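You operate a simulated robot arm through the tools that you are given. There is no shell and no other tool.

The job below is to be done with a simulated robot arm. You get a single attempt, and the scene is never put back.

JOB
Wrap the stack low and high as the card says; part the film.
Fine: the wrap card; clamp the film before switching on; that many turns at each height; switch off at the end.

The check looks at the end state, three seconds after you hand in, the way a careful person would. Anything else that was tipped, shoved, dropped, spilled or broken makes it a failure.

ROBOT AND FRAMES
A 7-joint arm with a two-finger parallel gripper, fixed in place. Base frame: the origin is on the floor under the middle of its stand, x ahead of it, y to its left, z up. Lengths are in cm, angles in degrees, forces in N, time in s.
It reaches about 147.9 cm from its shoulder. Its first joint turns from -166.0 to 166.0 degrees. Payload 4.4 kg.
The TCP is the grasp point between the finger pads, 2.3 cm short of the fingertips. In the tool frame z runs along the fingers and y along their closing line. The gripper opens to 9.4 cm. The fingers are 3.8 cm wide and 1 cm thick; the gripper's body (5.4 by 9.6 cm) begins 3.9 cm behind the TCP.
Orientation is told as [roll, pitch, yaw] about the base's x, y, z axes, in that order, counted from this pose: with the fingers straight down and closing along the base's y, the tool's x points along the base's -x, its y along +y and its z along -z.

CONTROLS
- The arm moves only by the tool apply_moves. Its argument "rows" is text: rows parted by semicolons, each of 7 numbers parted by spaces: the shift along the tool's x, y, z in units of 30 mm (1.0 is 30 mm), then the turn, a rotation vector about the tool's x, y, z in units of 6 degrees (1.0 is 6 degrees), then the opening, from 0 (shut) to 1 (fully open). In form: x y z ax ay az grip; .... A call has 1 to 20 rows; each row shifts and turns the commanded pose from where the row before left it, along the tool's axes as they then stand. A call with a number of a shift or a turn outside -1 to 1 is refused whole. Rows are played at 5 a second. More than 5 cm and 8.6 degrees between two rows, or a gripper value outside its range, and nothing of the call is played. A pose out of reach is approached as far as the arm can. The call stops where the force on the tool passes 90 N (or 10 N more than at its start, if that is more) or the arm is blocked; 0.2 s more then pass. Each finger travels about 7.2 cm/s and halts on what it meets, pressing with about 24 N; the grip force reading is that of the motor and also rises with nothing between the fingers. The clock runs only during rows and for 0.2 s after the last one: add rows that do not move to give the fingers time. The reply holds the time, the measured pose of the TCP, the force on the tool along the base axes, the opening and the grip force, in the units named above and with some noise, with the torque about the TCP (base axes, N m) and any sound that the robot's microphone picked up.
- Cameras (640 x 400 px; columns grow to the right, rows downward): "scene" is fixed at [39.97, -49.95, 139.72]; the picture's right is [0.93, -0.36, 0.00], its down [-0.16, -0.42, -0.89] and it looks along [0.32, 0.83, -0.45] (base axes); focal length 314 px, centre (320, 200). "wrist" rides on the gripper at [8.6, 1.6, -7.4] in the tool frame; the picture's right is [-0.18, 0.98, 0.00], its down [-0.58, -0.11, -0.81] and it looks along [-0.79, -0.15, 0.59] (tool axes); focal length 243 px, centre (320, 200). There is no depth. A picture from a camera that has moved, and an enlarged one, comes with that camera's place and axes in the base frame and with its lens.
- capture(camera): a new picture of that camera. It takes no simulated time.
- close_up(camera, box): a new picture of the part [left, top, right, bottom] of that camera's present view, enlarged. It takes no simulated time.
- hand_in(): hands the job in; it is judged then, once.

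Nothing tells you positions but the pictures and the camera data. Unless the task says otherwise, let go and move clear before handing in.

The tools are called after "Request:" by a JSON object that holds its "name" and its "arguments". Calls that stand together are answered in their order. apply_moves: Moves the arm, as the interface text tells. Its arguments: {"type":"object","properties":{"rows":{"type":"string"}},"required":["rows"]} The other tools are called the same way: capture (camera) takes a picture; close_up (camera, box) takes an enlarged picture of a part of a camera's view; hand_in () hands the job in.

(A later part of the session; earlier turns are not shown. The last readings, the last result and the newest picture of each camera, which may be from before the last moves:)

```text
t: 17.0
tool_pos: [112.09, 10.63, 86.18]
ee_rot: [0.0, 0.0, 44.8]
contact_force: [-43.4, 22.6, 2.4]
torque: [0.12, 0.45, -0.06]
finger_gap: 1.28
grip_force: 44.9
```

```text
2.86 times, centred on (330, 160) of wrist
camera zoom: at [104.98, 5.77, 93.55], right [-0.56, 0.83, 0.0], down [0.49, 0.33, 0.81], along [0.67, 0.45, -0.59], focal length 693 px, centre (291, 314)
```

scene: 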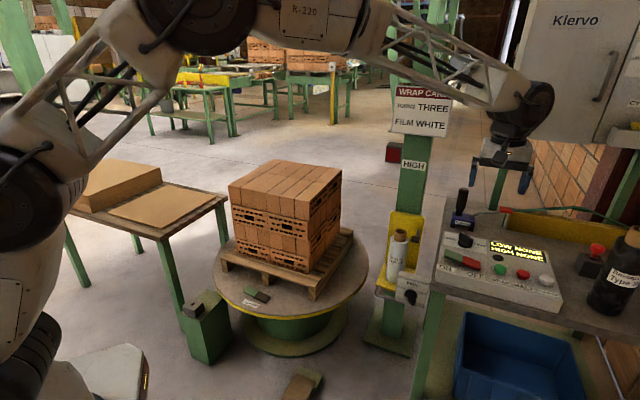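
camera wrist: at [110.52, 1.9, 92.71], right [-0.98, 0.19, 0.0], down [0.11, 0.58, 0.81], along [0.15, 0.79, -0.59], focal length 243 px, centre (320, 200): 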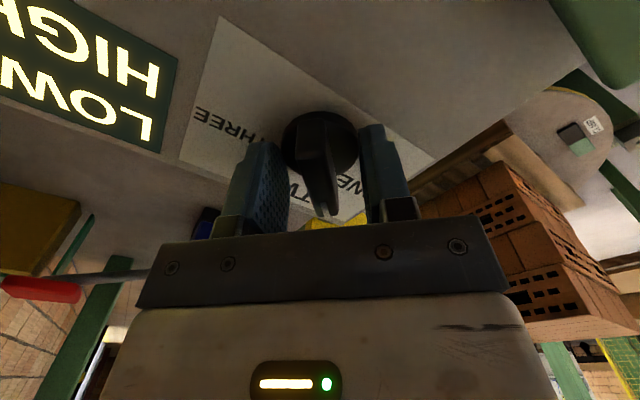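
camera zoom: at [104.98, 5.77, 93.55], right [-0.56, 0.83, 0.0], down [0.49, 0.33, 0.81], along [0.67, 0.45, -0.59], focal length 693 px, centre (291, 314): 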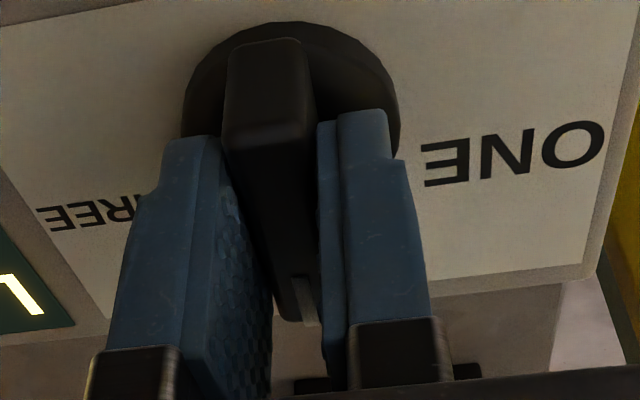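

The knob followed to TWO with a small side load; I'll ease that by a millimetre and turn the other 45° to THREE.

Request:
{"name": "apply_moves", "arguments": {"rows": "0 0.035 0 0 0 0 0; 0 0 0 0 0 0.75 0; 0 0 0 0 0 0.75 0; 0 0 0 0 0 0.75 0; 0 0 0 0 0 0.75 0; 0 0 0 0 0 0.75 0; 0 0 0 0 0 0.75 0; 0 0 0 0 0 0.75 0; 0 0 0 0 0 0.75 0; 0 0 0 0 0 0.75 0; 0 0 0 0 0 0.75 0; 0 0 0 0 0 0 0"}}

Request:
{"name": "close_up", "arguments": {"camera": "wrist", "box": [220, 90, 440, 230]}}

```text
t: 19.6
tool_pos: [112.25, 10.7, 86.25]
ee_rot: [0.0, -0.2, -0.3]
contact_force: [32.8, 4.6, -13.5]
torque: [0.17, -0.37, 0.31]
finger_gap: 1.3
grip_force: 45.4
```

```text
2.86 times, centred on (330, 160) of wrist
camera zoom: at [103.57, 12.32, 93.57], right [0.19, 0.98, 0.0], down [0.58, -0.11, 0.81], along [0.79, -0.15, -0.59], focal length 693 px, centre (291, 314)
```

zoom: 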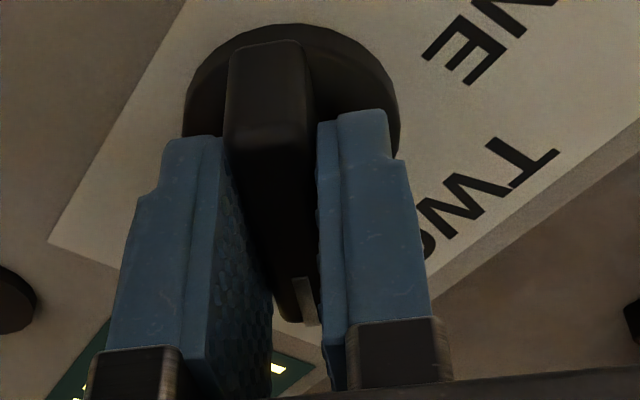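

The bar now points along +x, mirrored from where it began. I'll let go, lift and check where it settled.

Request:
{"name": "apply_moves", "arguments": {"rows": "0 0 0 0 0 0 0.3; 0 0 0 0 0 0 0.4; 0 0 -0.4 0 0 0 0.4; 0 0 -0.8 0 0 0 0.4; 0 0 -0.8 0 0 0 0.4; 0 0 -0.8 0 0 0 0.4; 0 0 -0.8 0 0 0 0.4; 0 0 -0.8 0 0 0 0.4; 0 0 0 0 0 0 0.4"}}

Request:
{"name": "close_up", "arguments": {"camera": "wrist", "box": [240, 0, 400, 100]}}

Request:
{"name": "close_up", "arguments": {"camera": "scene", "box": [440, 225, 520, 275]}}

```text
t: 21.6
tool_pos: [112.21, 10.65, 99.39]
ee_rot: [0.0, 0.1, -0.2]
contact_force: [0.0, 0.3, -0.9]
torque: [0.02, 0.01, -0.02]
finger_gap: 3.75
grip_force: 0.0
```

```text
4.00 times, centred on (320, 50) of wrist
camera zoom: at [103.57, 12.35, 106.75], right [0.19, 0.98, 0.0], down [0.58, -0.11, 0.81], along [0.79, -0.15, -0.59], focal length 970 px, centre (320, 800)
```

zoom: 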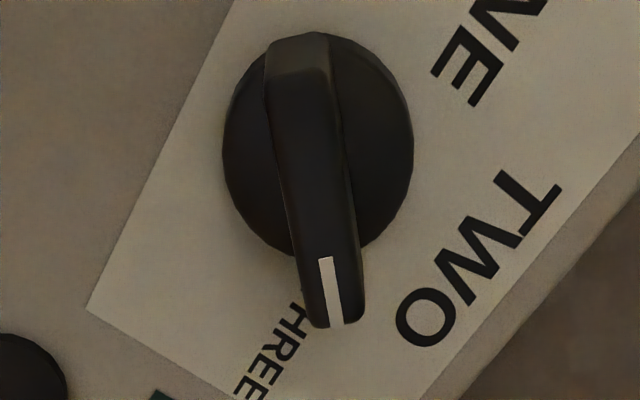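

```text
8.00 times, centred on (480, 250) of scene
camera zoom: at [39.97, -49.95, 139.72], right [0.93, -0.36, 0.0], down [-0.16, -0.42, -0.89], along [0.32, 0.83, -0.45], focal length 2515 px, centre (-960, -200)
```

zoom: 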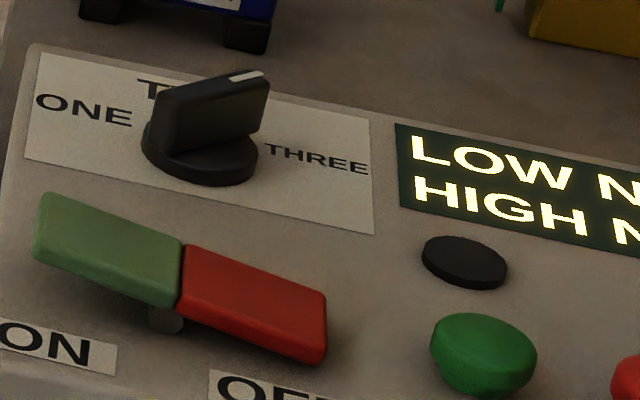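

The knob's mark now points at THREE, the mirror of its start. Next is the clamp: its green half is raised at about (49, 58.5, 42.4), so I'll lift and travel back over to that side of the turntable.

Request:
{"name": "apply_moves", "arguments": {"rows": "0.913 0.297 -0.543 0 0 0 0.2; 0.913 0.297 -0.543 0 0 0 0; 0.913 0.297 -0.543 0 0 0 0; 0.913 0.297 -0.543 0 0 0 0; 0.913 0.297 -0.543 0 0 0 0; 0.913 0.297 -0.543 0 0 0 0; 0.913 0.297 -0.543 0 0 0 0; 0.913 0.297 -0.543 0 0 0 0; 0.913 0.297 -0.543 0 0 0 0; 0.913 0.297 -0.543 0 0 0 0; 0 0 0 0 0 0 0"}}

Request:
{"name": "apply_moves", "arguments": {"rows": "0.83 0.47 0.36 0 0 0 0; 0.83 0.47 0.36 0 0 0 0; 0.83 0.47 0.36 0 0 0 0; 0.83 0.47 0.36 0 0 0 0; 0.83 0.47 0.36 0 0 0 0; 0.83 0.47 0.36 0 0 0 0; 0.83 0.47 0.36 0 0 0 0; 0.83 0.47 0.36 0 0 0 0; 0.83 0.47 0.36 0 0 0 0; 0.83 0.47 0.36 0 0 0 0; 0.83 0.47 0.36 0 0 0 0; 0.83 0.47 0.36 0 0 0 0; 0.83 0.47 0.36 0 0 0 0; 0.83 0.47 0.36 0 0 0 0; 0.83 0.47 0.36 0 0 0 0; 0.83 0.47 0.36 0 0 0 0; 0.83 0.47 0.36 0 0 0 0; 0.83 0.47 0.36 0 0 0 0; 0 0 0 0 0 0 0"}}

Request:
{"name": "apply_moves", "arguments": {"rows": "0 0 0 0 0 -0.9375 0; 0 0 0 0 0 -0.9375 0; 0 0 0 0 0 -0.9375 0; 0 0 0 0 0 -0.9375 0; 0 0 0 0 0 -0.9375 0; 0 0 0 0 0 -0.9375 0; 0 0 0 0 0 -0.9375 0; 0 0 0 0 0 -0.9375 0; 0 0 0 0 0 0 0"}}

Request:
{"name": "capture", "arguments": {"camera": "wrist"}}

Request:
{"name": "capture", "arguments": {"camera": "scene"}}

```text
t: 24.0
tool_pos: [84.95, 19.7, 115.81]
ee_rot: [0.0, 0.0, -0.2]
contact_force: [-0.5, 0.2, -0.7]
torque: [0.0, -0.01, 0.01]
finger_gap: 0.01
grip_force: 24.2
```

```text
t: 28.0
tool_pos: [40.06, 45.29, 96.19]
ee_rot: [0.0, 0.0, -0.2]
contact_force: [0.8, 0.2, 0.8]
torque: [0.02, 0.03, -0.02]
finger_gap: 0.0
grip_force: 23.4
```

```text
t: 30.0
tool_pos: [40.1, 45.35, 96.23]
ee_rot: [0.0, 0.0, 44.8]
contact_force: [-0.3, 0.1, -0.7]
torque: [-0.02, 0.04, 0.0]
finger_gap: 0.0
grip_force: 24.0
```

```text
taken
camera wrist: at [32.89, 40.3, 103.54], right [-0.56, 0.83, 0.0], down [0.49, 0.33, 0.81], along [0.67, 0.45, -0.59], focal length 243 px, centre (320, 200)
```

wrist: 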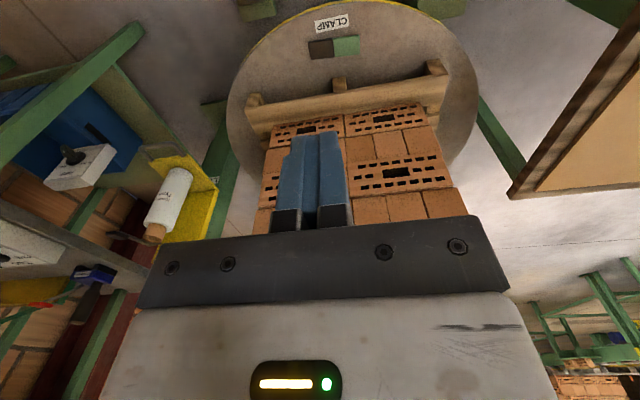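

```text
taken
```

scene: 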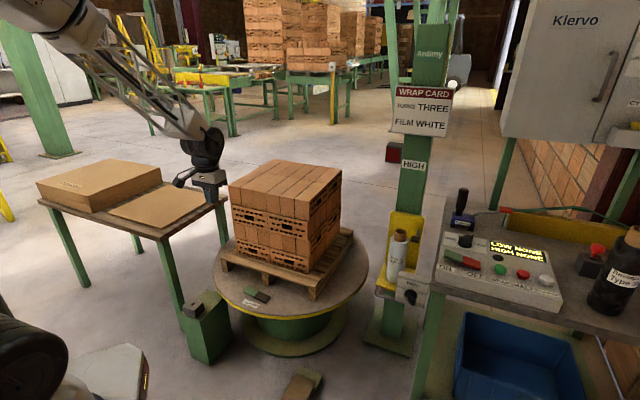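

The clamp is in view from above now. I'll zoom in to fix its place and the pallet's clearance.

Request:
{"name": "close_up", "arguments": {"camera": "wrist", "box": [280, 0, 392, 70]}}

Request:
{"name": "close_up", "arguments": {"camera": "wrist", "box": [220, 0, 480, 160]}}

Request:
{"name": "close_up", "arguments": {"camera": "wrist", "box": [30, 120, 240, 320]}}

```text
5.71 times, centred on (336, 35) of wrist
camera zoom: at [32.89, 40.3, 103.54], right [-0.56, 0.83, 0.0], down [0.49, 0.33, 0.81], along [0.67, 0.45, -0.59], focal length 1386 px, centre (229, 1143)
```

zoom: 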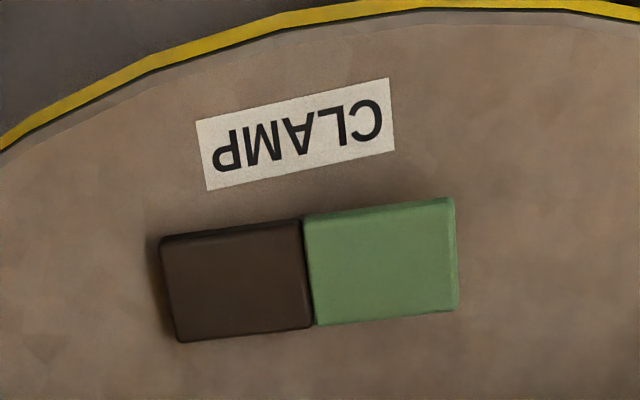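

```text
2.46 times, centred on (350, 80) of wrist
camera zoom: at [32.89, 40.3, 103.54], right [-0.56, 0.83, 0.0], down [0.49, 0.33, 0.81], along [0.67, 0.45, -0.59], focal length 597 px, centre (246, 495)
```

zoom: 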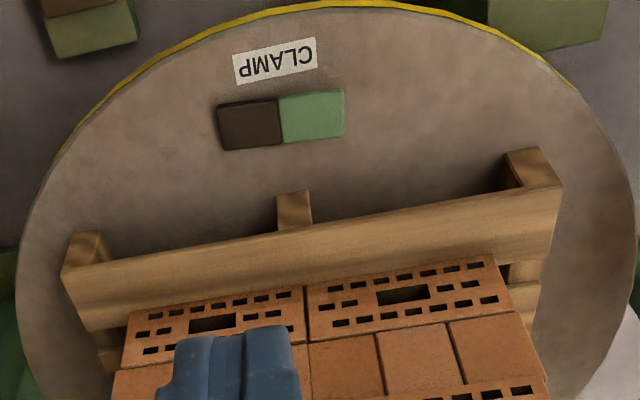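

```text
2.00 times, centred on (135, 220) of wrist
camera zoom: at [32.89, 40.3, 103.54], right [-0.56, 0.83, 0.0], down [0.49, 0.33, 0.81], along [0.67, 0.45, -0.59], focal length 485 px, centre (690, 160)
```

zoom: 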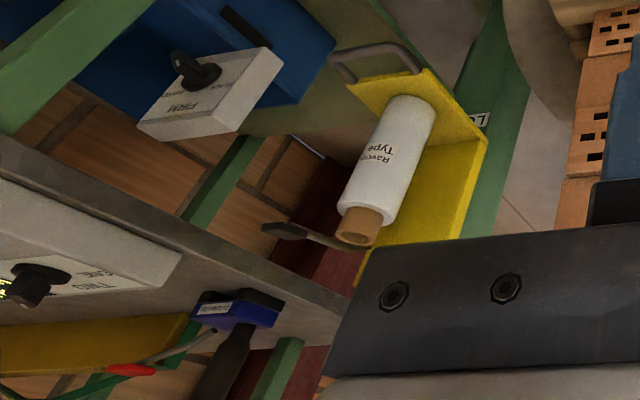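

The clamp's green outer end is near (47.7, 59.7, 42.4), with the pallet edge about 5 cm farther in. I'll move over it with closed fingers and come down to about 15 cm above.

Request:
{"name": "apply_moves", "arguments": {"rows": "-0.631 0.198 0.75 0 0 0 0; -0.631 0.198 0.75 0 0 0 0; -0.631 0.198 0.75 0 0 0 0; -0.631 0.198 0.75 0 0 0 0; -0.631 0.198 0.75 0 0 0 0; -0.631 0.198 0.75 0 0 0 0; -0.631 0.198 0.75 0 0 0 0; -0.631 0.198 0.75 0 0 0 0; 0 0 0.9 0 0 0 0; 0 0 0.9 0 0 0 0; 0 0 0.9 0 0 0 0; 0 0 0.9 0 0 0 0; 0 0 0.9 0 0 0 0; 0 0 0.9 0 0 0 0; 0 0 0.9 0 0 0 0; 0 0 0 0 0 0 0"}}

Request:
{"name": "capture", "arguments": {"camera": "wrist"}}

Request:
{"name": "capture", "arguments": {"camera": "scene"}}

```text
t: 33.4
tool_pos: [47.64, 59.22, 59.4]
ee_rot: [0.0, 0.0, 44.8]
contact_force: [-0.2, -0.1, -0.1]
torque: [-0.02, -0.02, 0.02]
finger_gap: 0.0
grip_force: 23.6
```

```text
taken
camera wrist: at [40.42, 54.32, 66.66], right [-0.56, 0.83, 0.0], down [0.49, 0.33, 0.81], along [0.67, 0.45, -0.59], focal length 243 px, centre (320, 200)
```

wrist: 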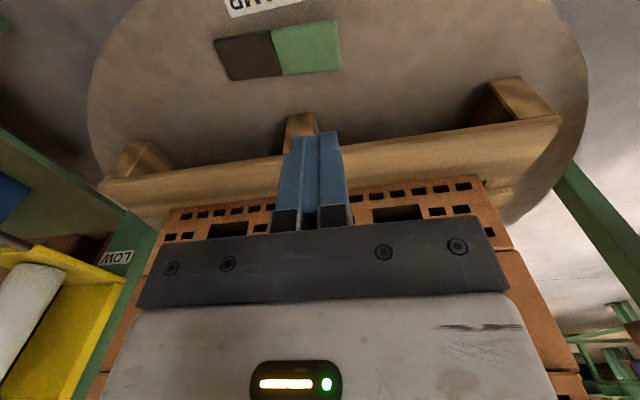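

```text
taken
```

scene: 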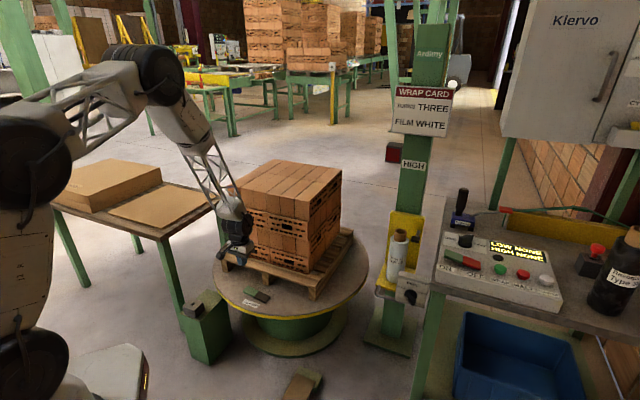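

Everything is as expected; the fingertips are just outside of the green half's centre. I'll descend, slowly at the end, to press the green half.

Request:
{"name": "apply_moves", "arguments": {"rows": "0 0 0.9 0 0 0 0; 0 0 0.9 0 0 0 0; 0 0 0.9 0 0 0 0; 0 0 0.9 0 0 0 0; 0 0 0.2 0 0 0 0; 0 0 0.2 0 0 0 0; 0 0 0.2 0 0 0 0; 0 0 0.2 0 0 0 0; 0 0 0.2 0 0 0 0; 0 0 0.2 0 0 0 0; 0 0 0.2 0 0 0 0; 0 0 0 0 0 0 0"}}

Request:
{"name": "close_up", "arguments": {"camera": "scene", "box": [210, 260, 306, 320]}}

```text
t: 36.0
tool_pos: [47.51, 59.22, 44.41]
ee_rot: [0.0, 0.0, 44.8]
contact_force: [0.3, -0.1, -0.9]
torque: [0.01, -0.02, 0.04]
finger_gap: 0.0
grip_force: 23.9
```

```text
6.67 times, centred on (258, 290) of scene
camera zoom: at [39.97, -49.95, 139.72], right [0.93, -0.36, 0.0], down [-0.16, -0.42, -0.89], along [0.32, 0.83, -0.45], focal length 2096 px, centre (733, -400)
```

zoom: 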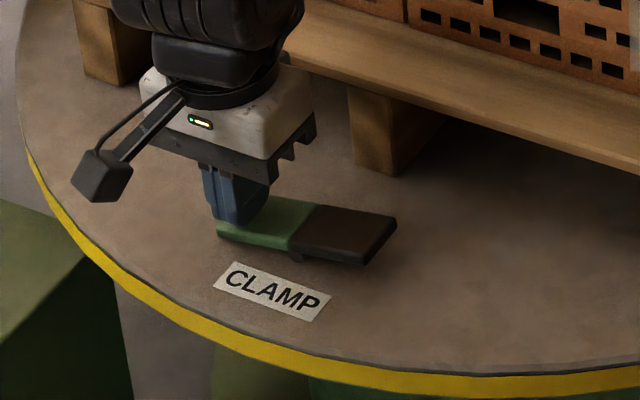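

The fingertips are on the green half and it is tipping already. I'll press gently until it bottoms out.

Request:
{"name": "apply_moves", "arguments": {"rows": "0 0 0.1 0 0 0 0; 0 0 0.1 0 0 0 0; 0 0 0.1 0 0 0 0; 0 0 0.1 0 0 0 0; 0 0 0 0 0 0 0"}}

Request:
{"name": "close_up", "arguments": {"camera": "scene", "box": [210, 260, 306, 320]}}

```text
t: 36.9
tool_pos: [47.39, 59.3, 43.91]
ee_rot: [0.0, 0.0, 44.9]
contact_force: [-13.6, -18.3, 42.6]
torque: [-0.59, -0.11, -0.24]
finger_gap: 0.0
grip_force: 24.3
stopped in row 4: the force on the tool passed its limit at 103 N (the readings are from after the stop); the commanded pose is now the measured one
```

```text
6.67 times, centred on (258, 290) of scene
camera zoom: at [39.97, -49.95, 139.72], right [0.93, -0.36, 0.0], down [-0.16, -0.42, -0.89], along [0.32, 0.83, -0.45], focal length 2096 px, centre (733, -400)
```

zoom: 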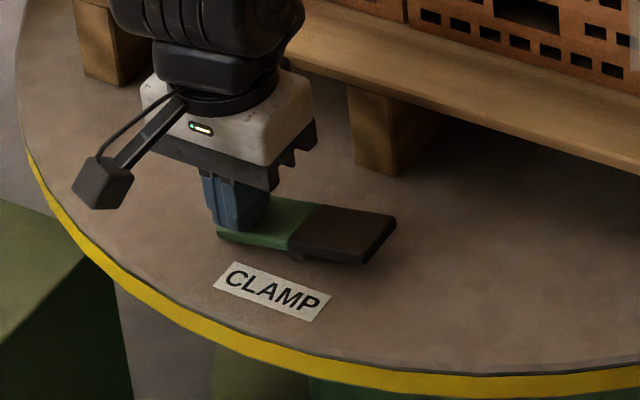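

The rocker has bottomed out with green down. I'll lift straight up and check that it stays clamped.

Request:
{"name": "apply_moves", "arguments": {"rows": "0 0 -0.2 0 0 0 0; 0 0 -0.5 0 0 0 0; 0 0 -0.9 0 0 0 0; 0 0 -0.9 0 0 0 0; 0 0 -0.9 0 0 0 0; 0 0 -0.9 0 0 0 0; 0 0 0 0 0 0 0"}}

Request:
{"name": "close_up", "arguments": {"camera": "scene", "box": [210, 260, 306, 320]}}

Request:
{"name": "capture", "arguments": {"camera": "scene"}}

Request:
{"name": "capture", "arguments": {"camera": "wrist"}}

```text
t: 38.5
tool_pos: [47.57, 59.36, 56.73]
ee_rot: [0.0, 0.0, 44.8]
contact_force: [0.1, -0.3, 0.2]
torque: [-0.02, 0.0, 0.02]
finger_gap: 0.04
grip_force: 24.2
```

```text
6.67 times, centred on (258, 290) of scene
camera zoom: at [39.97, -49.95, 139.72], right [0.93, -0.36, 0.0], down [-0.16, -0.42, -0.89], along [0.32, 0.83, -0.45], focal length 2096 px, centre (733, -400)
```

zoom: 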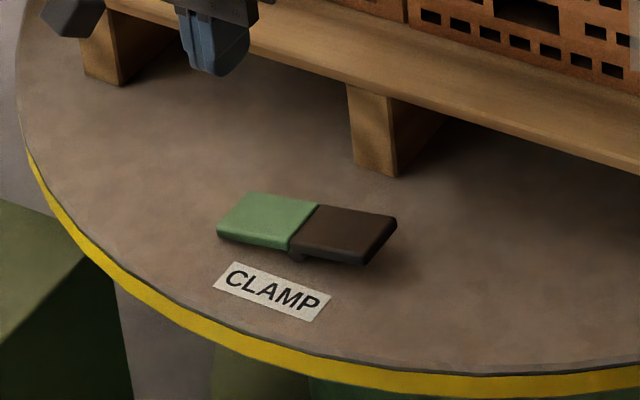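

```text
taken
```

scene: 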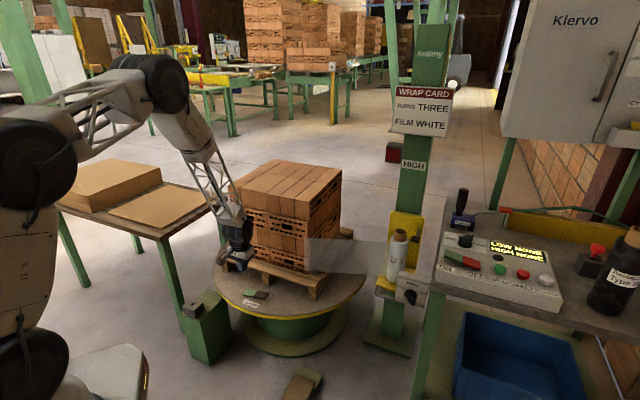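

```text
taken
camera wrist: at [40.21, 54.36, 63.94], right [-0.56, 0.83, 0.0], down [0.49, 0.33, 0.81], along [0.67, 0.45, -0.59], focal length 243 px, centre (320, 200)
```

wrist: 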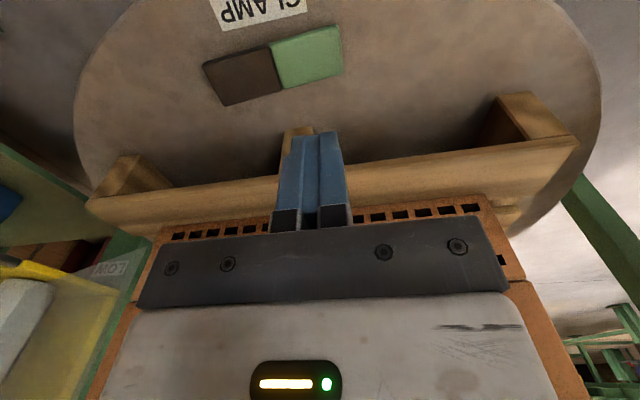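

The film now spans from the roll to the stack, and the clamp's green half stays down. Next I'll rise clear and travel back to the console to switch it on.

Request:
{"name": "apply_moves", "arguments": {"rows": "0 0 -0.9 0 0 0 0; 0 0 -0.9 0 0 0 0; 0 0 -0.9 0 0 0 0; 0 0 -0.9 0 0 0 0; 0 0 -0.9 0 0 0 0; 0 0 -0.9 0 0 0 0; 0 0 -0.9 0 0 0 0; 0.631 -0.198 -0.75 0 0 0 0; 0.631 -0.198 -0.75 0 0 0 0; 0.631 -0.198 -0.75 0 0 0 0; 0.631 -0.198 -0.75 0 0 0 0; 0.631 -0.198 -0.75 0 0 0 0; 0.631 -0.198 -0.75 0 0 0 0; 0.631 -0.198 -0.75 0 0 0 0; 0.631 -0.198 -0.75 0 0 0 0; 0 0 0 0 0 0 0"}}

Request:
{"name": "apply_moves", "arguments": {"rows": "-0.261 -0.92 -0.407 0 0 0 0; -0.261 -0.92 -0.407 0 0 0 0; -0.261 -0.92 -0.407 0 0 0 0; -0.261 -0.92 -0.407 0 0 0 0; -0.261 -0.92 -0.407 0 0 0 0; -0.261 -0.92 -0.407 0 0 0 0; -0.261 -0.92 -0.407 0 0 0 0; -0.261 -0.92 -0.407 0 0 0 0; -0.261 -0.92 -0.407 0 0 0 0; -0.261 -0.92 -0.407 0 0 0 0; -0.261 -0.92 -0.407 0 0 0 0; -0.261 -0.92 -0.407 0 0 0 0; -0.261 -0.92 -0.407 0 0 0 0; -0.261 -0.92 -0.407 0 0 0 0; -0.261 -0.92 -0.407 0 0 0 0; -0.261 -0.92 -0.407 0 0 0 0; -0.261 -0.92 -0.407 0 0 0 0; -0.261 -0.92 -0.407 0 0 0 0; 0 0 0 0 0 0 0"}}

Request:
{"name": "apply_moves", "arguments": {"rows": "0.397 -0.91 0.385 0 0 0 0; 0.397 -0.91 0.385 0 0 0 0; 0.397 -0.91 0.385 0 0 0 0; 0.397 -0.91 0.385 0 0 0 0; 0.397 -0.91 0.385 0 0 0 0; 0.397 -0.91 0.385 0 0 0 0; 0.397 -0.91 0.385 0 0 0 0; 0.397 -0.91 0.385 0 0 0 0; 0.397 -0.91 0.385 0 0 0 0; 0 0 0 0 0 0 0"}}

Request:
{"name": "capture", "arguments": {"camera": "wrist"}}

Request:
{"name": "capture", "arguments": {"camera": "scene"}}

```text
t: 41.9
tool_pos: [40.06, 45.13, 93.64]
ee_rot: [0.0, 0.0, 44.8]
contact_force: [0.8, 0.2, 0.2]
torque: [-0.01, -0.01, 0.01]
finger_gap: 0.0
grip_force: 24.3
```

```text
t: 45.9
tool_pos: [84.92, 19.72, 115.48]
ee_rot: [0.0, 0.0, 44.8]
contact_force: [0.1, -0.8, 0.7]
torque: [0.03, 0.01, -0.01]
finger_gap: 0.0
grip_force: 24.2
```

```text
t: 48.1
tool_pos: [94.57, -5.12, 105.06]
ee_rot: [0.0, -0.1, 44.8]
contact_force: [1.4, 0.2, -0.3]
torque: [-0.01, -0.01, 0.01]
finger_gap: 0.0
grip_force: 24.1
```

```text
taken
camera wrist: at [87.36, -10.02, 112.25], right [-0.56, 0.83, 0.0], down [0.49, 0.33, 0.81], along [0.67, 0.45, -0.59], focal length 243 px, centre (320, 200)
```

wrist: 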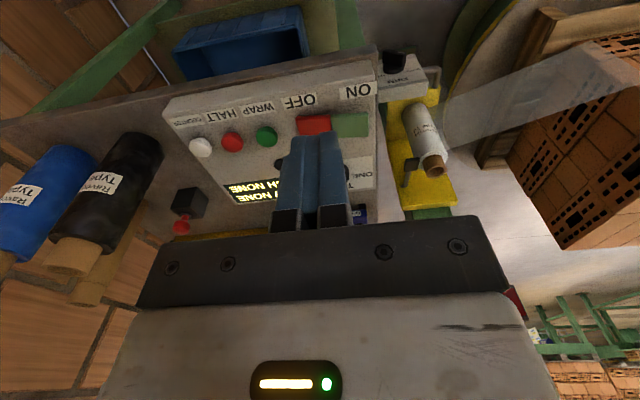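

```text
taken
```

scene: 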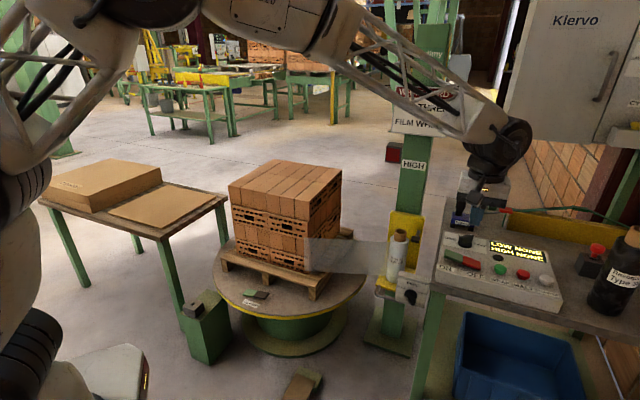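

The film and the console are both visible. I'll zoom on the rocker to aim and on the carriage lever to understand it.

Request:
{"name": "close_up", "arguments": {"camera": "wrist", "box": [280, 80, 392, 150]}}

Request:
{"name": "close_up", "arguments": {"camera": "wrist", "box": [370, 30, 530, 230]}}

Request:
{"name": "close_up", "arguments": {"camera": "wrist", "box": [180, 90, 300, 165]}}

Request:
{"name": "close_up", "arguments": {"camera": "scene", "box": [300, 210, 440, 310]}}

```text
5.71 times, centred on (336, 115) of wrist
camera zoom: at [87.36, -10.02, 112.25], right [-0.56, 0.83, 0.0], down [0.49, 0.33, 0.81], along [0.67, 0.45, -0.59], focal length 1386 px, centre (229, 686)
```

zoom: 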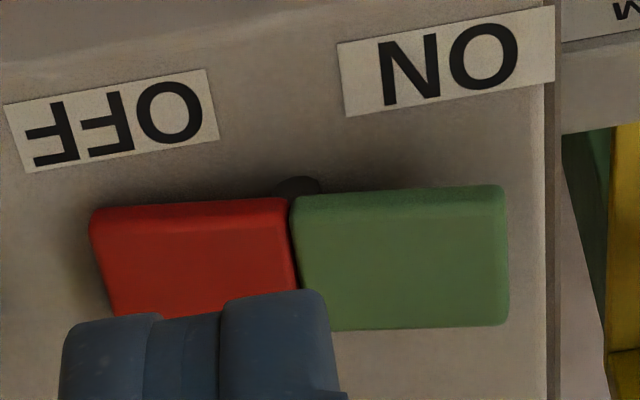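

```text
2.00 times, centred on (450, 130) of wrist
camera zoom: at [87.36, -10.02, 112.25], right [-0.56, 0.83, 0.0], down [0.49, 0.33, 0.81], along [0.67, 0.45, -0.59], focal length 485 px, centre (60, 340)
```

zoom: 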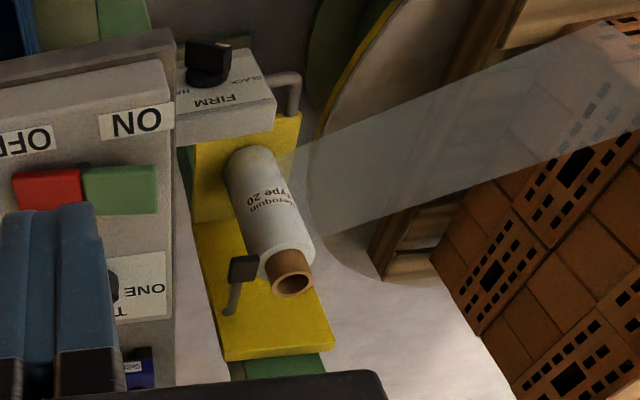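

```text
5.33 times, centred on (240, 128) of wrist
camera zoom: at [87.36, -10.02, 112.25], right [-0.56, 0.83, 0.0], down [0.49, 0.33, 0.81], along [0.67, 0.45, -0.59], focal length 1294 px, centre (747, 587)
```

zoom: 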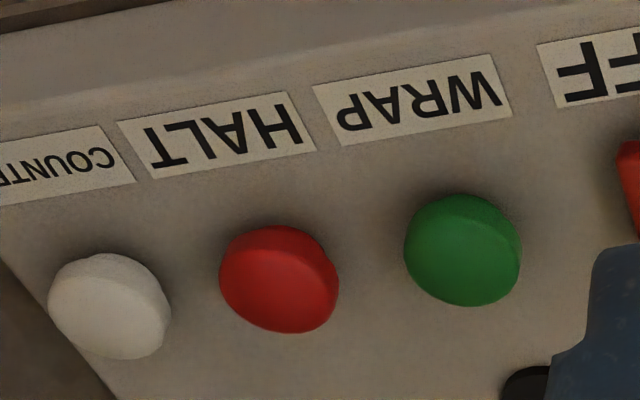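

```text
4.00 times, centred on (370, 260) of scene
camera zoom: at [39.97, -49.95, 139.72], right [0.93, -0.36, 0.0], down [-0.16, -0.42, -0.89], along [0.32, 0.83, -0.45], focal length 1258 px, centre (120, -40)
```

zoom: 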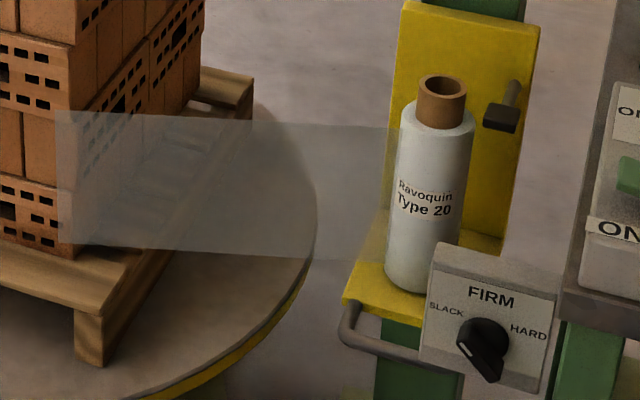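

The ON half's outer part is near (101.6, 6.3, 84.5). I'll move over it and press down in small steps.

Request:
{"name": "apply_moves", "arguments": {"rows": "-0.7245 0.175 0.725 0 0 0 0; -0.7245 0.175 0.725 0 0 0 0; -0.7245 0.175 0.725 0 0 0 0; -0.7245 0.175 0.725 0 0 0 0; -0.7245 0.175 0.725 0 0 0 0; -0.7245 0.175 0.725 0 0 0 0; 0 0 0.3 0 0 0 0; 0 0 0.3 0 0 0 0; 0 0 0.3 0 0 0 0; 0 0 0.3 0 0 0 0; 0 0 0 0 0 0 0"}}

Request:
{"name": "close_up", "arguments": {"camera": "scene", "box": [430, 220, 526, 280]}}

Request:
{"name": "close_up", "arguments": {"camera": "wrist", "box": [230, 40, 422, 160]}}

```text
t: 50.5
tool_pos: [101.85, 6.2, 88.44]
ee_rot: [0.1, -0.1, 44.8]
contact_force: [0.1, 0.0, 0.6]
torque: [0.01, 0.01, -0.03]
finger_gap: 0.02
grip_force: 23.9
```

```text
6.67 times, centred on (478, 250) of scene
camera zoom: at [39.97, -49.95, 139.72], right [0.93, -0.36, 0.0], down [-0.16, -0.42, -0.89], along [0.32, 0.83, -0.45], focal length 2096 px, centre (-733, -133)
```

zoom: 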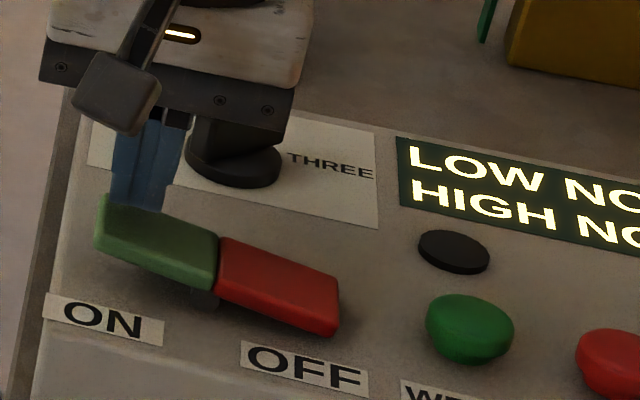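

```text
3.33 times, centred on (326, 100) of wrist
camera zoom: at [94.62, 1.4, 95.69], right [-0.56, 0.83, 0.0], down [0.49, 0.33, 0.81], along [0.67, 0.45, -0.59], focal length 809 px, centre (300, 533)
```

zoom: 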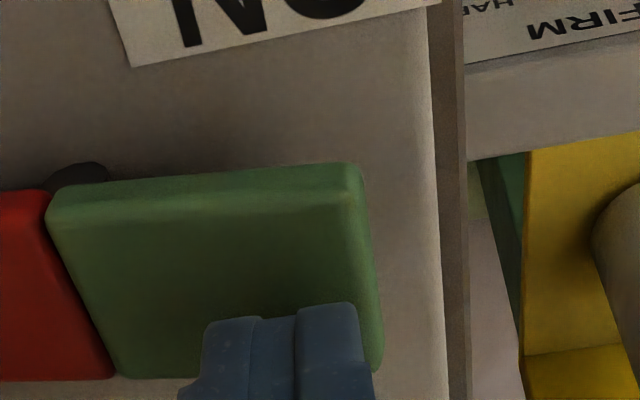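

The fingertips are just above the outer half of ON. I'll press down in 3 mm steps.

Request:
{"name": "apply_moves", "arguments": {"rows": "0 0 0.15 0 0 0 0; 0 0 0.15 0 0 0 0; 0 0 0.15 0 0 0 0; 0 0 0.1 0 0 0 0; 0 0 0.1 0 0 0 0; 0 0 0.1 0 0 0 0; 0 0 0 0 0 0 0"}}

Request:
{"name": "close_up", "arguments": {"camera": "scene", "box": [430, 220, 526, 280]}}

```text
t: 52.1
tool_pos: [101.68, 6.46, 86.52]
ee_rot: [-0.1, -0.2, 44.8]
contact_force: [-30.8, 3.0, 44.6]
torque: [-0.35, 0.53, -0.25]
finger_gap: 0.0
grip_force: 24.2
```

```text
6.67 times, centred on (478, 250) of scene
camera zoom: at [39.97, -49.95, 139.72], right [0.93, -0.36, 0.0], down [-0.16, -0.42, -0.89], along [0.32, 0.83, -0.45], focal length 2096 px, centre (-733, -133)
```

zoom: 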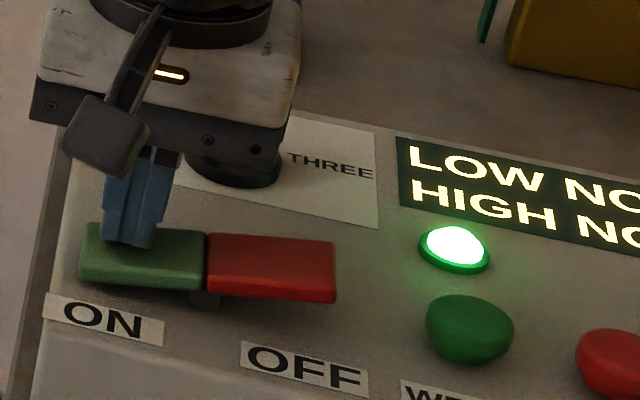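

The ready lamp is lit, so the machine is on. I'll lift and move over the WRAP button near (111, -3.4).

Request:
{"name": "apply_moves", "arguments": {"rows": "0 0 -0.2 0 0 0 0; 0 0 -0.8 0 0 0 0; 0 0 -0.8 0 0 0 0; 0 0 -0.8 0 0 0 0; 0.018 -0.91 0 0 0 0 0; 0.018 -0.91 0 0 0 0 0; 0.018 -0.91 0 0 0 0 0; 0.018 -0.91 0 0 0 0 0; 0.018 -0.91 0 0 0 0 0; 0 0 0 0 0 0 0"}}

Request:
{"name": "close_up", "arguments": {"camera": "wrist", "box": [180, 0, 436, 160]}}

Request:
{"name": "close_up", "arguments": {"camera": "scene", "box": [430, 200, 574, 290]}}

```text
t: 54.3
tool_pos: [111.16, -3.73, 93.86]
ee_rot: [0.0, 0.1, 44.7]
contact_force: [0.7, 0.0, 0.8]
torque: [-0.02, -0.01, -0.02]
finger_gap: 0.0
grip_force: 23.7
```

```text
2.50 times, centred on (308, 80) of wrist
camera zoom: at [103.99, -8.68, 101.19], right [-0.56, 0.83, 0.0], down [0.49, 0.33, 0.81], along [0.67, 0.45, -0.59], focal length 606 px, centre (350, 500)
```

zoom: 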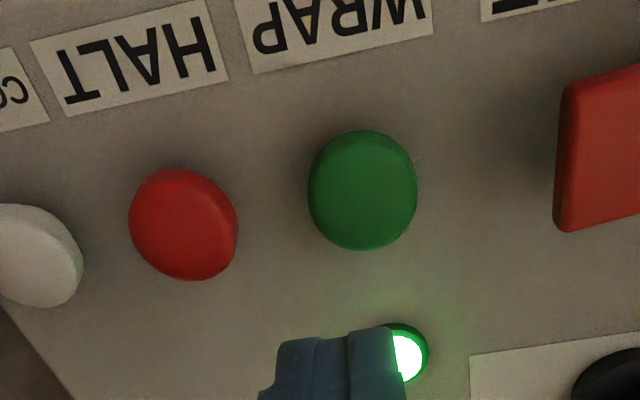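

```text
4.44 times, centred on (502, 245) of scene
camera zoom: at [39.97, -49.95, 139.72], right [0.93, -0.36, 0.0], down [-0.16, -0.42, -0.89], along [0.32, 0.83, -0.45], focal length 1397 px, centre (-489, 0)
```

zoom: 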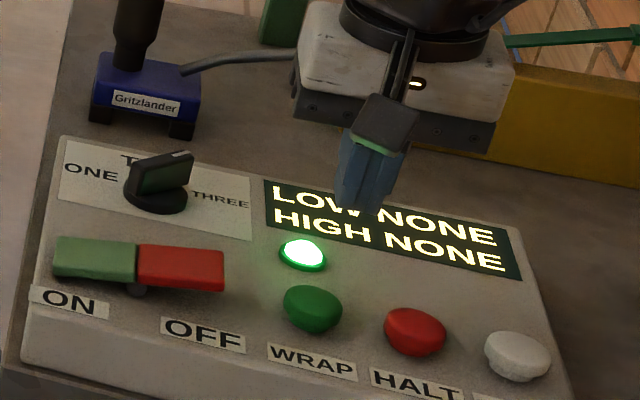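

The fingertips are 3 mm from the WRAP button's axis. I'll go down and press it.

Request:
{"name": "apply_moves", "arguments": {"rows": "0 0.09 0.6 0 0 0 0; 0 0 0.6 0 0 0 0; 0 0 0.6 0 0 0 0; 0 0 0.4 0 0 0 0; 0 0 0.15 0 0 0 0; 0 0 0.15 0 0 0 0; 0 0 0.1 0 0 0 0; 0 0 0 0 0 0 0"}}

Request:
{"name": "close_up", "arguments": {"camera": "scene", "box": [430, 200, 574, 290]}}

Request:
{"name": "capture", "arguments": {"camera": "scene"}}

```text
t: 56.1
tool_pos: [110.9, -3.49, 86.28]
ee_rot: [0.0, 0.0, 44.8]
contact_force: [0.8, 0.3, 3.4]
torque: [0.03, -0.05, -0.03]
finger_gap: 0.0
grip_force: 23.9
heard: click
```

```text
4.44 times, centred on (502, 245) of scene
camera zoom: at [39.97, -49.95, 139.72], right [0.93, -0.36, 0.0], down [-0.16, -0.42, -0.89], along [0.32, 0.83, -0.45], focal length 1397 px, centre (-489, 0)
```

zoom: 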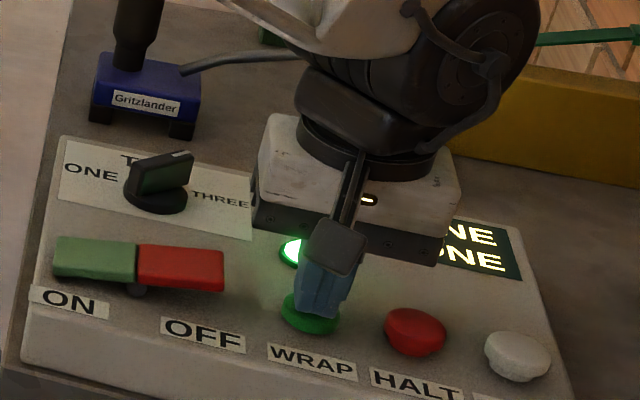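

```text
taken
```

scene: 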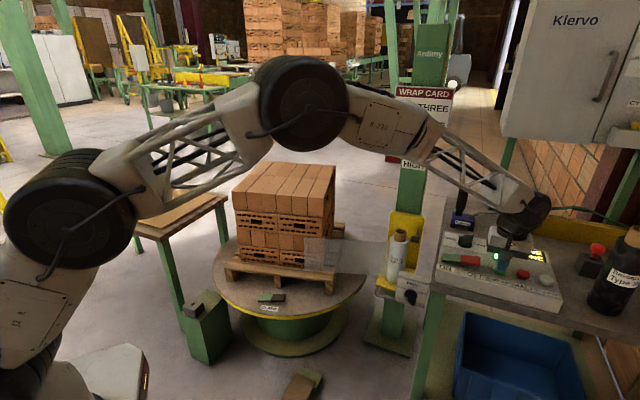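

A click was heard and the turntable is turning. I'll lift off the button, draw back from the console, and watch the turn counter.

Request:
{"name": "apply_moves", "arguments": {"rows": "0 0 -0.3 0 0 0 0; 0 0 -0.8 0 0 0 0; 0 0 -0.8 0 0 0 0; 0 0 -0.8 0 0 0 0; 0.5 0 -0.6 0 0 0 0; 0.8 0 0 0 0 0 0; 0.8 0 0 0 0 0 0; 0.8 0 0 0 0 0 0; 0 0 0 0 0 0 0"}}

Request:
{"name": "capture", "arguments": {"camera": "scene"}}

Request:
{"name": "close_up", "arguments": {"camera": "scene", "box": [430, 200, 574, 290]}}

```text
t: 58.1
tool_pos: [104.73, -9.58, 96.21]
ee_rot: [0.0, 0.0, 44.7]
contact_force: [-0.8, 0.2, 0.5]
torque: [0.0, 0.0, -0.01]
finger_gap: 0.01
grip_force: 23.7
```

```text
taken
```

scene: 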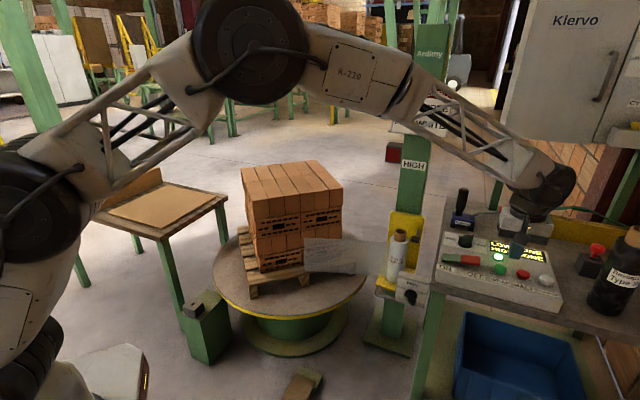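

```text
4.44 times, centred on (502, 245) of scene
camera zoom: at [39.97, -49.95, 139.72], right [0.93, -0.36, 0.0], down [-0.16, -0.42, -0.89], along [0.32, 0.83, -0.45], focal length 1397 px, centre (-489, 0)
```

zoom: 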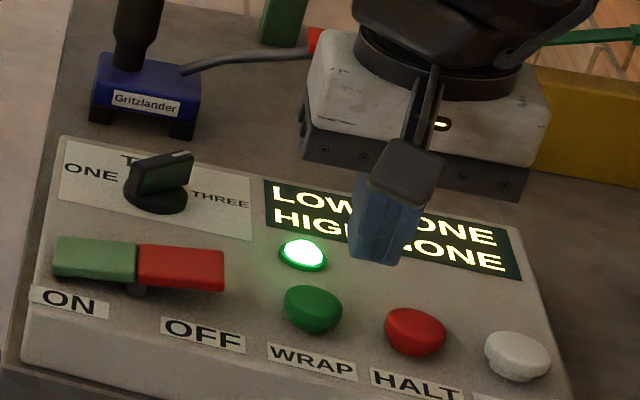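

The counter still reads NONE and the stack keeps turning; one turn takes many seconds. While it turns I'll hover near the carriage's handle (clear of the turntable), turning the gripper to yaw -45 for gripping it later.

Request:
{"name": "apply_moves", "arguments": {"rows": "-0.3 0.45 -0.5 0 0 0 0; -0.617 0.9 -0.333 0 0 0 0; -0.617 0.9 -0.333 0 0 0 0; -0.617 0.9 -0.333 0 0 0 0; -0.617 0.9 -0.333 0 0 0 0; -0.617 0.9 -0.333 0 0 0 0; -0.617 0.9 -0.333 0 0 0 0; -0.617 0.9 -0.333 0 0 0 0; -0.617 0.9 -0.333 0 0 0 0; -0.617 0.9 -0.333 0 0 0 0; -0.617 0.9 -0.333 0 0 0 0; -0.617 0.9 -0.333 0 0 0 0; 0 0 0 0 0 0 0"}}

Request:
{"name": "capture", "arguments": {"camera": "scene"}}

Request:
{"name": "apply_moves", "arguments": {"rows": "0 0 0 0 0 1 0; 0 0 0 0 0 1 0; 0 0 0 0 0 1 0; 0 0 0 0 0 1 0; 0 0 0 0 0 1 0; 0 0 0 0 0 1 0; 0 0 0 0 0 1 0; 0 0 0 0 0 1 0; 0 0 0 0 0 1 0; 0 0 0 0 0 1 0; 0 0 0 0 0 1 0; 0 0 0 0 0 1 0; 0 0 0 0 0 1 0; 0 0 0 0 0 1 0; 0 0 0 0 0 1 0.3; 0 0 0 0 0 0 0.3"}}

Request:
{"name": "capture", "arguments": {"camera": "scene"}}

Request:
{"name": "capture", "arguments": {"camera": "wrist"}}

```text
t: 60.9
tool_pos: [97.87, 27.17, 108.54]
ee_rot: [0.0, -0.1, 44.8]
contact_force: [0.0, -0.5, -0.4]
torque: [0.0, -0.02, 0.03]
finger_gap: 0.0
grip_force: 24.0
```

```text
taken
```

scene: 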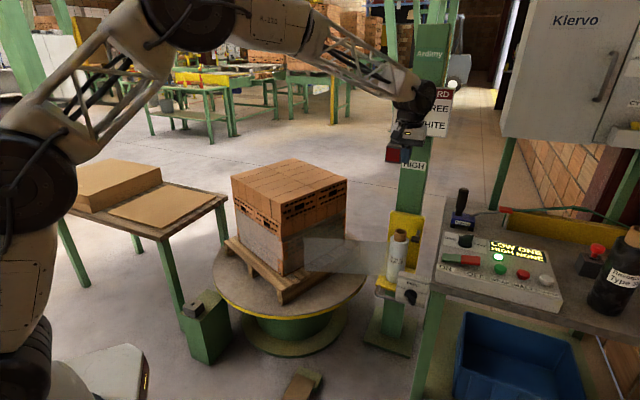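

```text
t: 64.3
tool_pos: [98.0, 27.64, 108.4]
ee_rot: [0.1, 0.0, -45.4]
contact_force: [-0.3, 0.9, 0.1]
torque: [0.01, 0.02, 0.0]
finger_gap: 2.82
grip_force: 0.0
```

```text
taken
```

scene: 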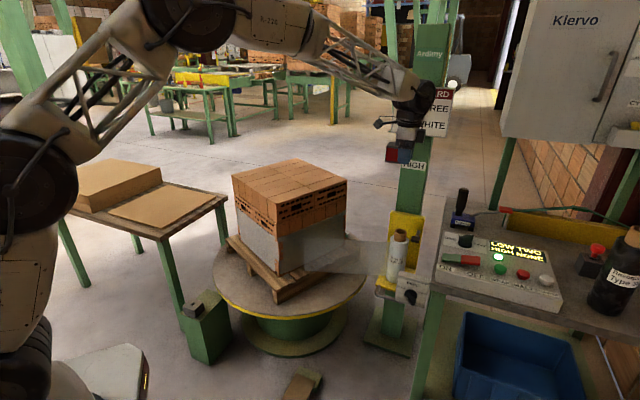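

```text
taken
camera wrist: at [93.14, 34.84, 115.78], right [0.83, 0.56, 0.0], down [0.33, -0.49, 0.81], along [0.45, -0.67, -0.59], focal length 243 px, centre (320, 200)
```

wrist: 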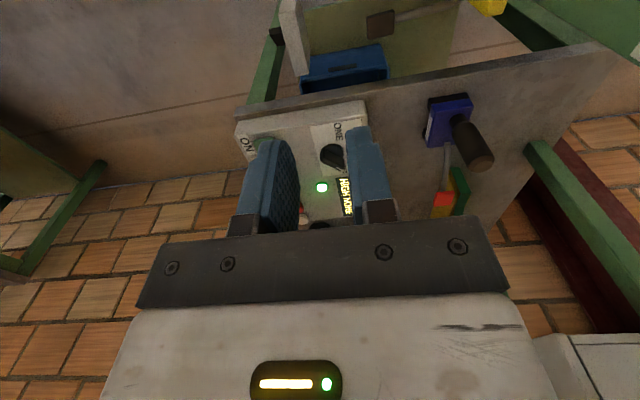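

The counter reads LOW TWO already, so a turn takes about 3.5 s. I'll let it run on and watch that it stops at three.

Request:
{"name": "apply_moves", "arguments": {"rows": "0 0 0 0 0 0 0.3; 0 0 0 0 0 0 0.3; 0 0 0 0 0 0 0.3; 0 0 0 0 0 0 0.3; 0 0 0 0 0 0 0.3; 0 0 0 0 0 0 0.3; 0 0 0 0 0 0 0.3; 0 0 0 0 0 0 0.3; 0 0 0 0 0 0 0.3; 0 0 0 0 0 0 0.3; 0 0 0 0 0 0 0.3; 0 0 0 0 0 0 0.3; 0 0 0 0 0 0 0.3; 0 0 0 0 0 0 0.3; 0 0 0 0 0 0 0.3; 0 0 0 0 0 0 0.3; 0 0 0 0 0 0 0.3; 0 0 0 0 0 0 0.3"}}

Request:
{"name": "capture", "arguments": {"camera": "scene"}}

Request:
{"name": "close_up", "arguments": {"camera": "scene", "box": [430, 200, 574, 290]}}

```text
t: 68.1
tool_pos: [97.99, 27.57, 108.47]
ee_rot: [0.0, 0.0, -45.2]
contact_force: [0.5, -0.4, -0.4]
torque: [-0.03, -0.03, 0.02]
finger_gap: 2.82
grip_force: 0.2
```

```text
taken
```

scene: 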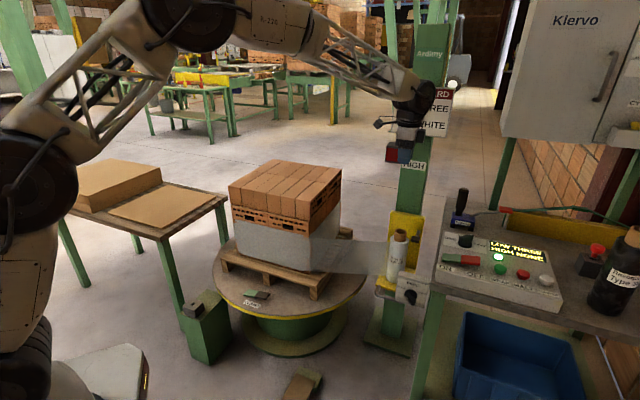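

```text
4.44 times, centred on (502, 245) of scene
camera zoom: at [39.97, -49.95, 139.72], right [0.93, -0.36, 0.0], down [-0.16, -0.42, -0.89], along [0.32, 0.83, -0.45], focal length 1397 px, centre (-489, 0)
```

zoom: 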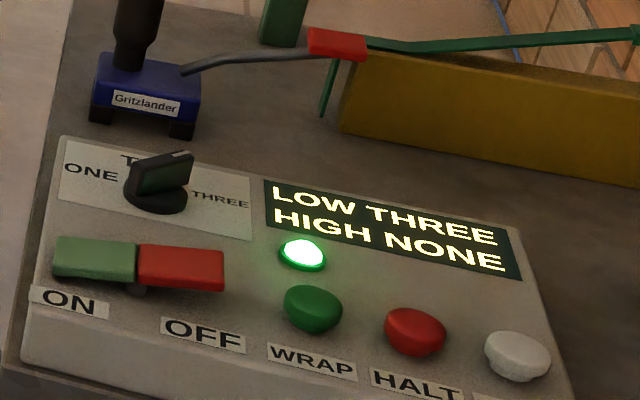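

The counter reads LOW THREE and the stack is back to its starting attitude. I'll check that it has stopped, and look at the handle.

Request:
{"name": "apply_moves", "arguments": {"rows": "0 0 0 0 0 0 0.3; 0 0 0 0 0 0 0.3; 0 0 0 0 0 0 0.3"}}

Request:
{"name": "capture", "arguments": {"camera": "scene"}}

Request:
{"name": "close_up", "arguments": {"camera": "scene", "box": [340, 220, 440, 310]}}

```text
t: 68.9
tool_pos: [98.1, 27.58, 108.5]
ee_rot: [-0.1, 0.0, -45.2]
contact_force: [0.0, -0.4, -0.5]
torque: [-0.01, 0.0, -0.01]
finger_gap: 2.82
grip_force: 0.1
```

```text
taken
```

scene: 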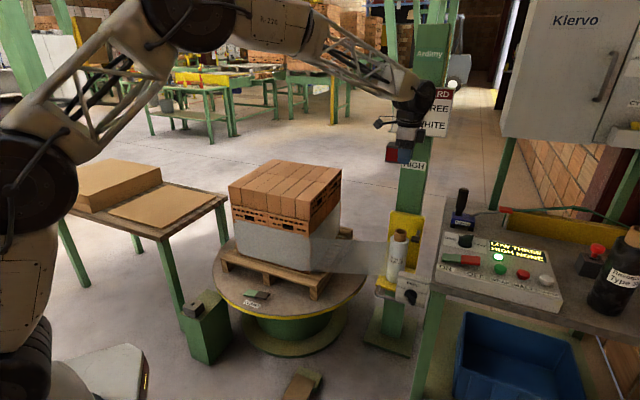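

```text
4.44 times, centred on (390, 265) of scene
camera zoom: at [39.97, -49.95, 139.72], right [0.93, -0.36, 0.0], down [-0.16, -0.42, -0.89], along [0.32, 0.83, -0.45], focal length 1397 px, centre (9, -89)
```

zoom: 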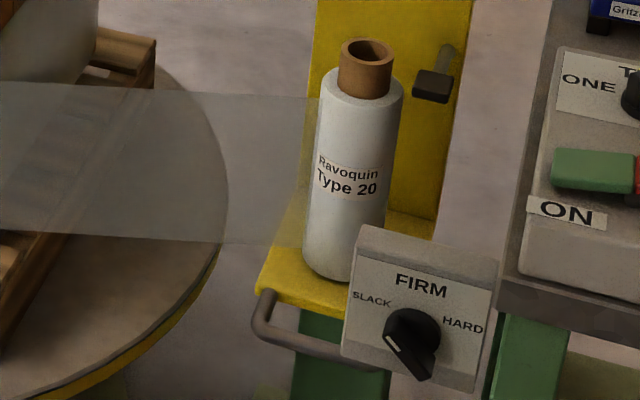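

Three low turns are done and the table has stopped on its own. Now to raise the carriage: its handle bar runs from about (95.6, 31.2) to (101.9, 24.7) at z≈49. I'll come down over its left part, stopping well above to look.

Request:
{"name": "apply_moves", "arguments": {"rows": "0.1 0.04 0.85 0 0 0 0.42; 0.1 0.04 0.85 0 0 0 0.42; 0.1 0.04 0.85 0 0 0 0.42; 0.1 0.06 0.85 0 0 0 0.42; 0.1 0.06 0.85 0 0 0 0.42; 0 0 0.85 0 0 0 0.42; 0 0 0.85 0 0 0 0.42; 0 0 0.85 0 0 0 0.42; 0 0 0.85 0 0 0 0.42; 0 0 0.85 0 0 0 0.42; 0 0 0.85 0 0 0 0.42; 0 0 0.85 0 0 0 0.42; 0 0 0.85 0 0 0 0.42; 0 0 0 0 0 0 0.42"}}

Request:
{"name": "capture", "arguments": {"camera": "wrist"}}

Request:
{"name": "capture", "arguments": {"camera": "scene"}}

```text
t: 71.9
tool_pos: [97.43, 28.94, 75.65]
ee_rot: [-0.1, 0.0, -45.1]
contact_force: [-0.4, 0.2, -1.0]
torque: [-0.01, 0.06, 0.0]
finger_gap: 3.94
grip_force: 0.1
```

```text
taken
camera wrist: at [92.64, 36.22, 82.9], right [0.83, 0.56, 0.0], down [0.33, -0.49, 0.81], along [0.45, -0.67, -0.59], focal length 243 px, centre (320, 200)
```

wrist: 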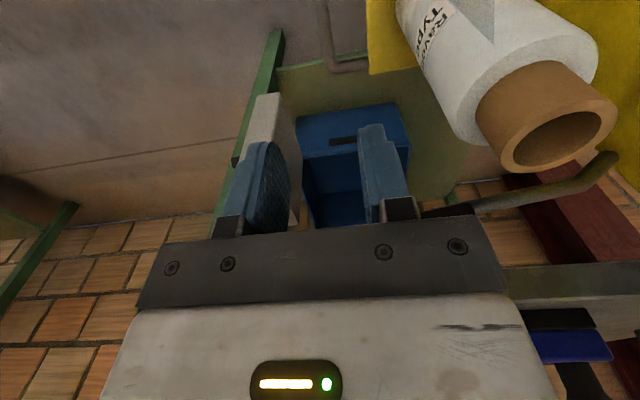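

```text
taken
```

scene: 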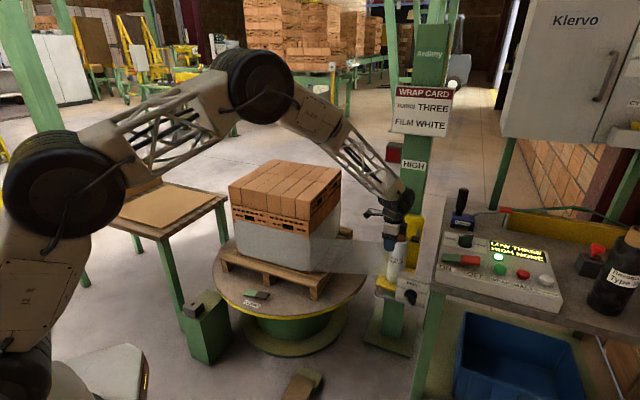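

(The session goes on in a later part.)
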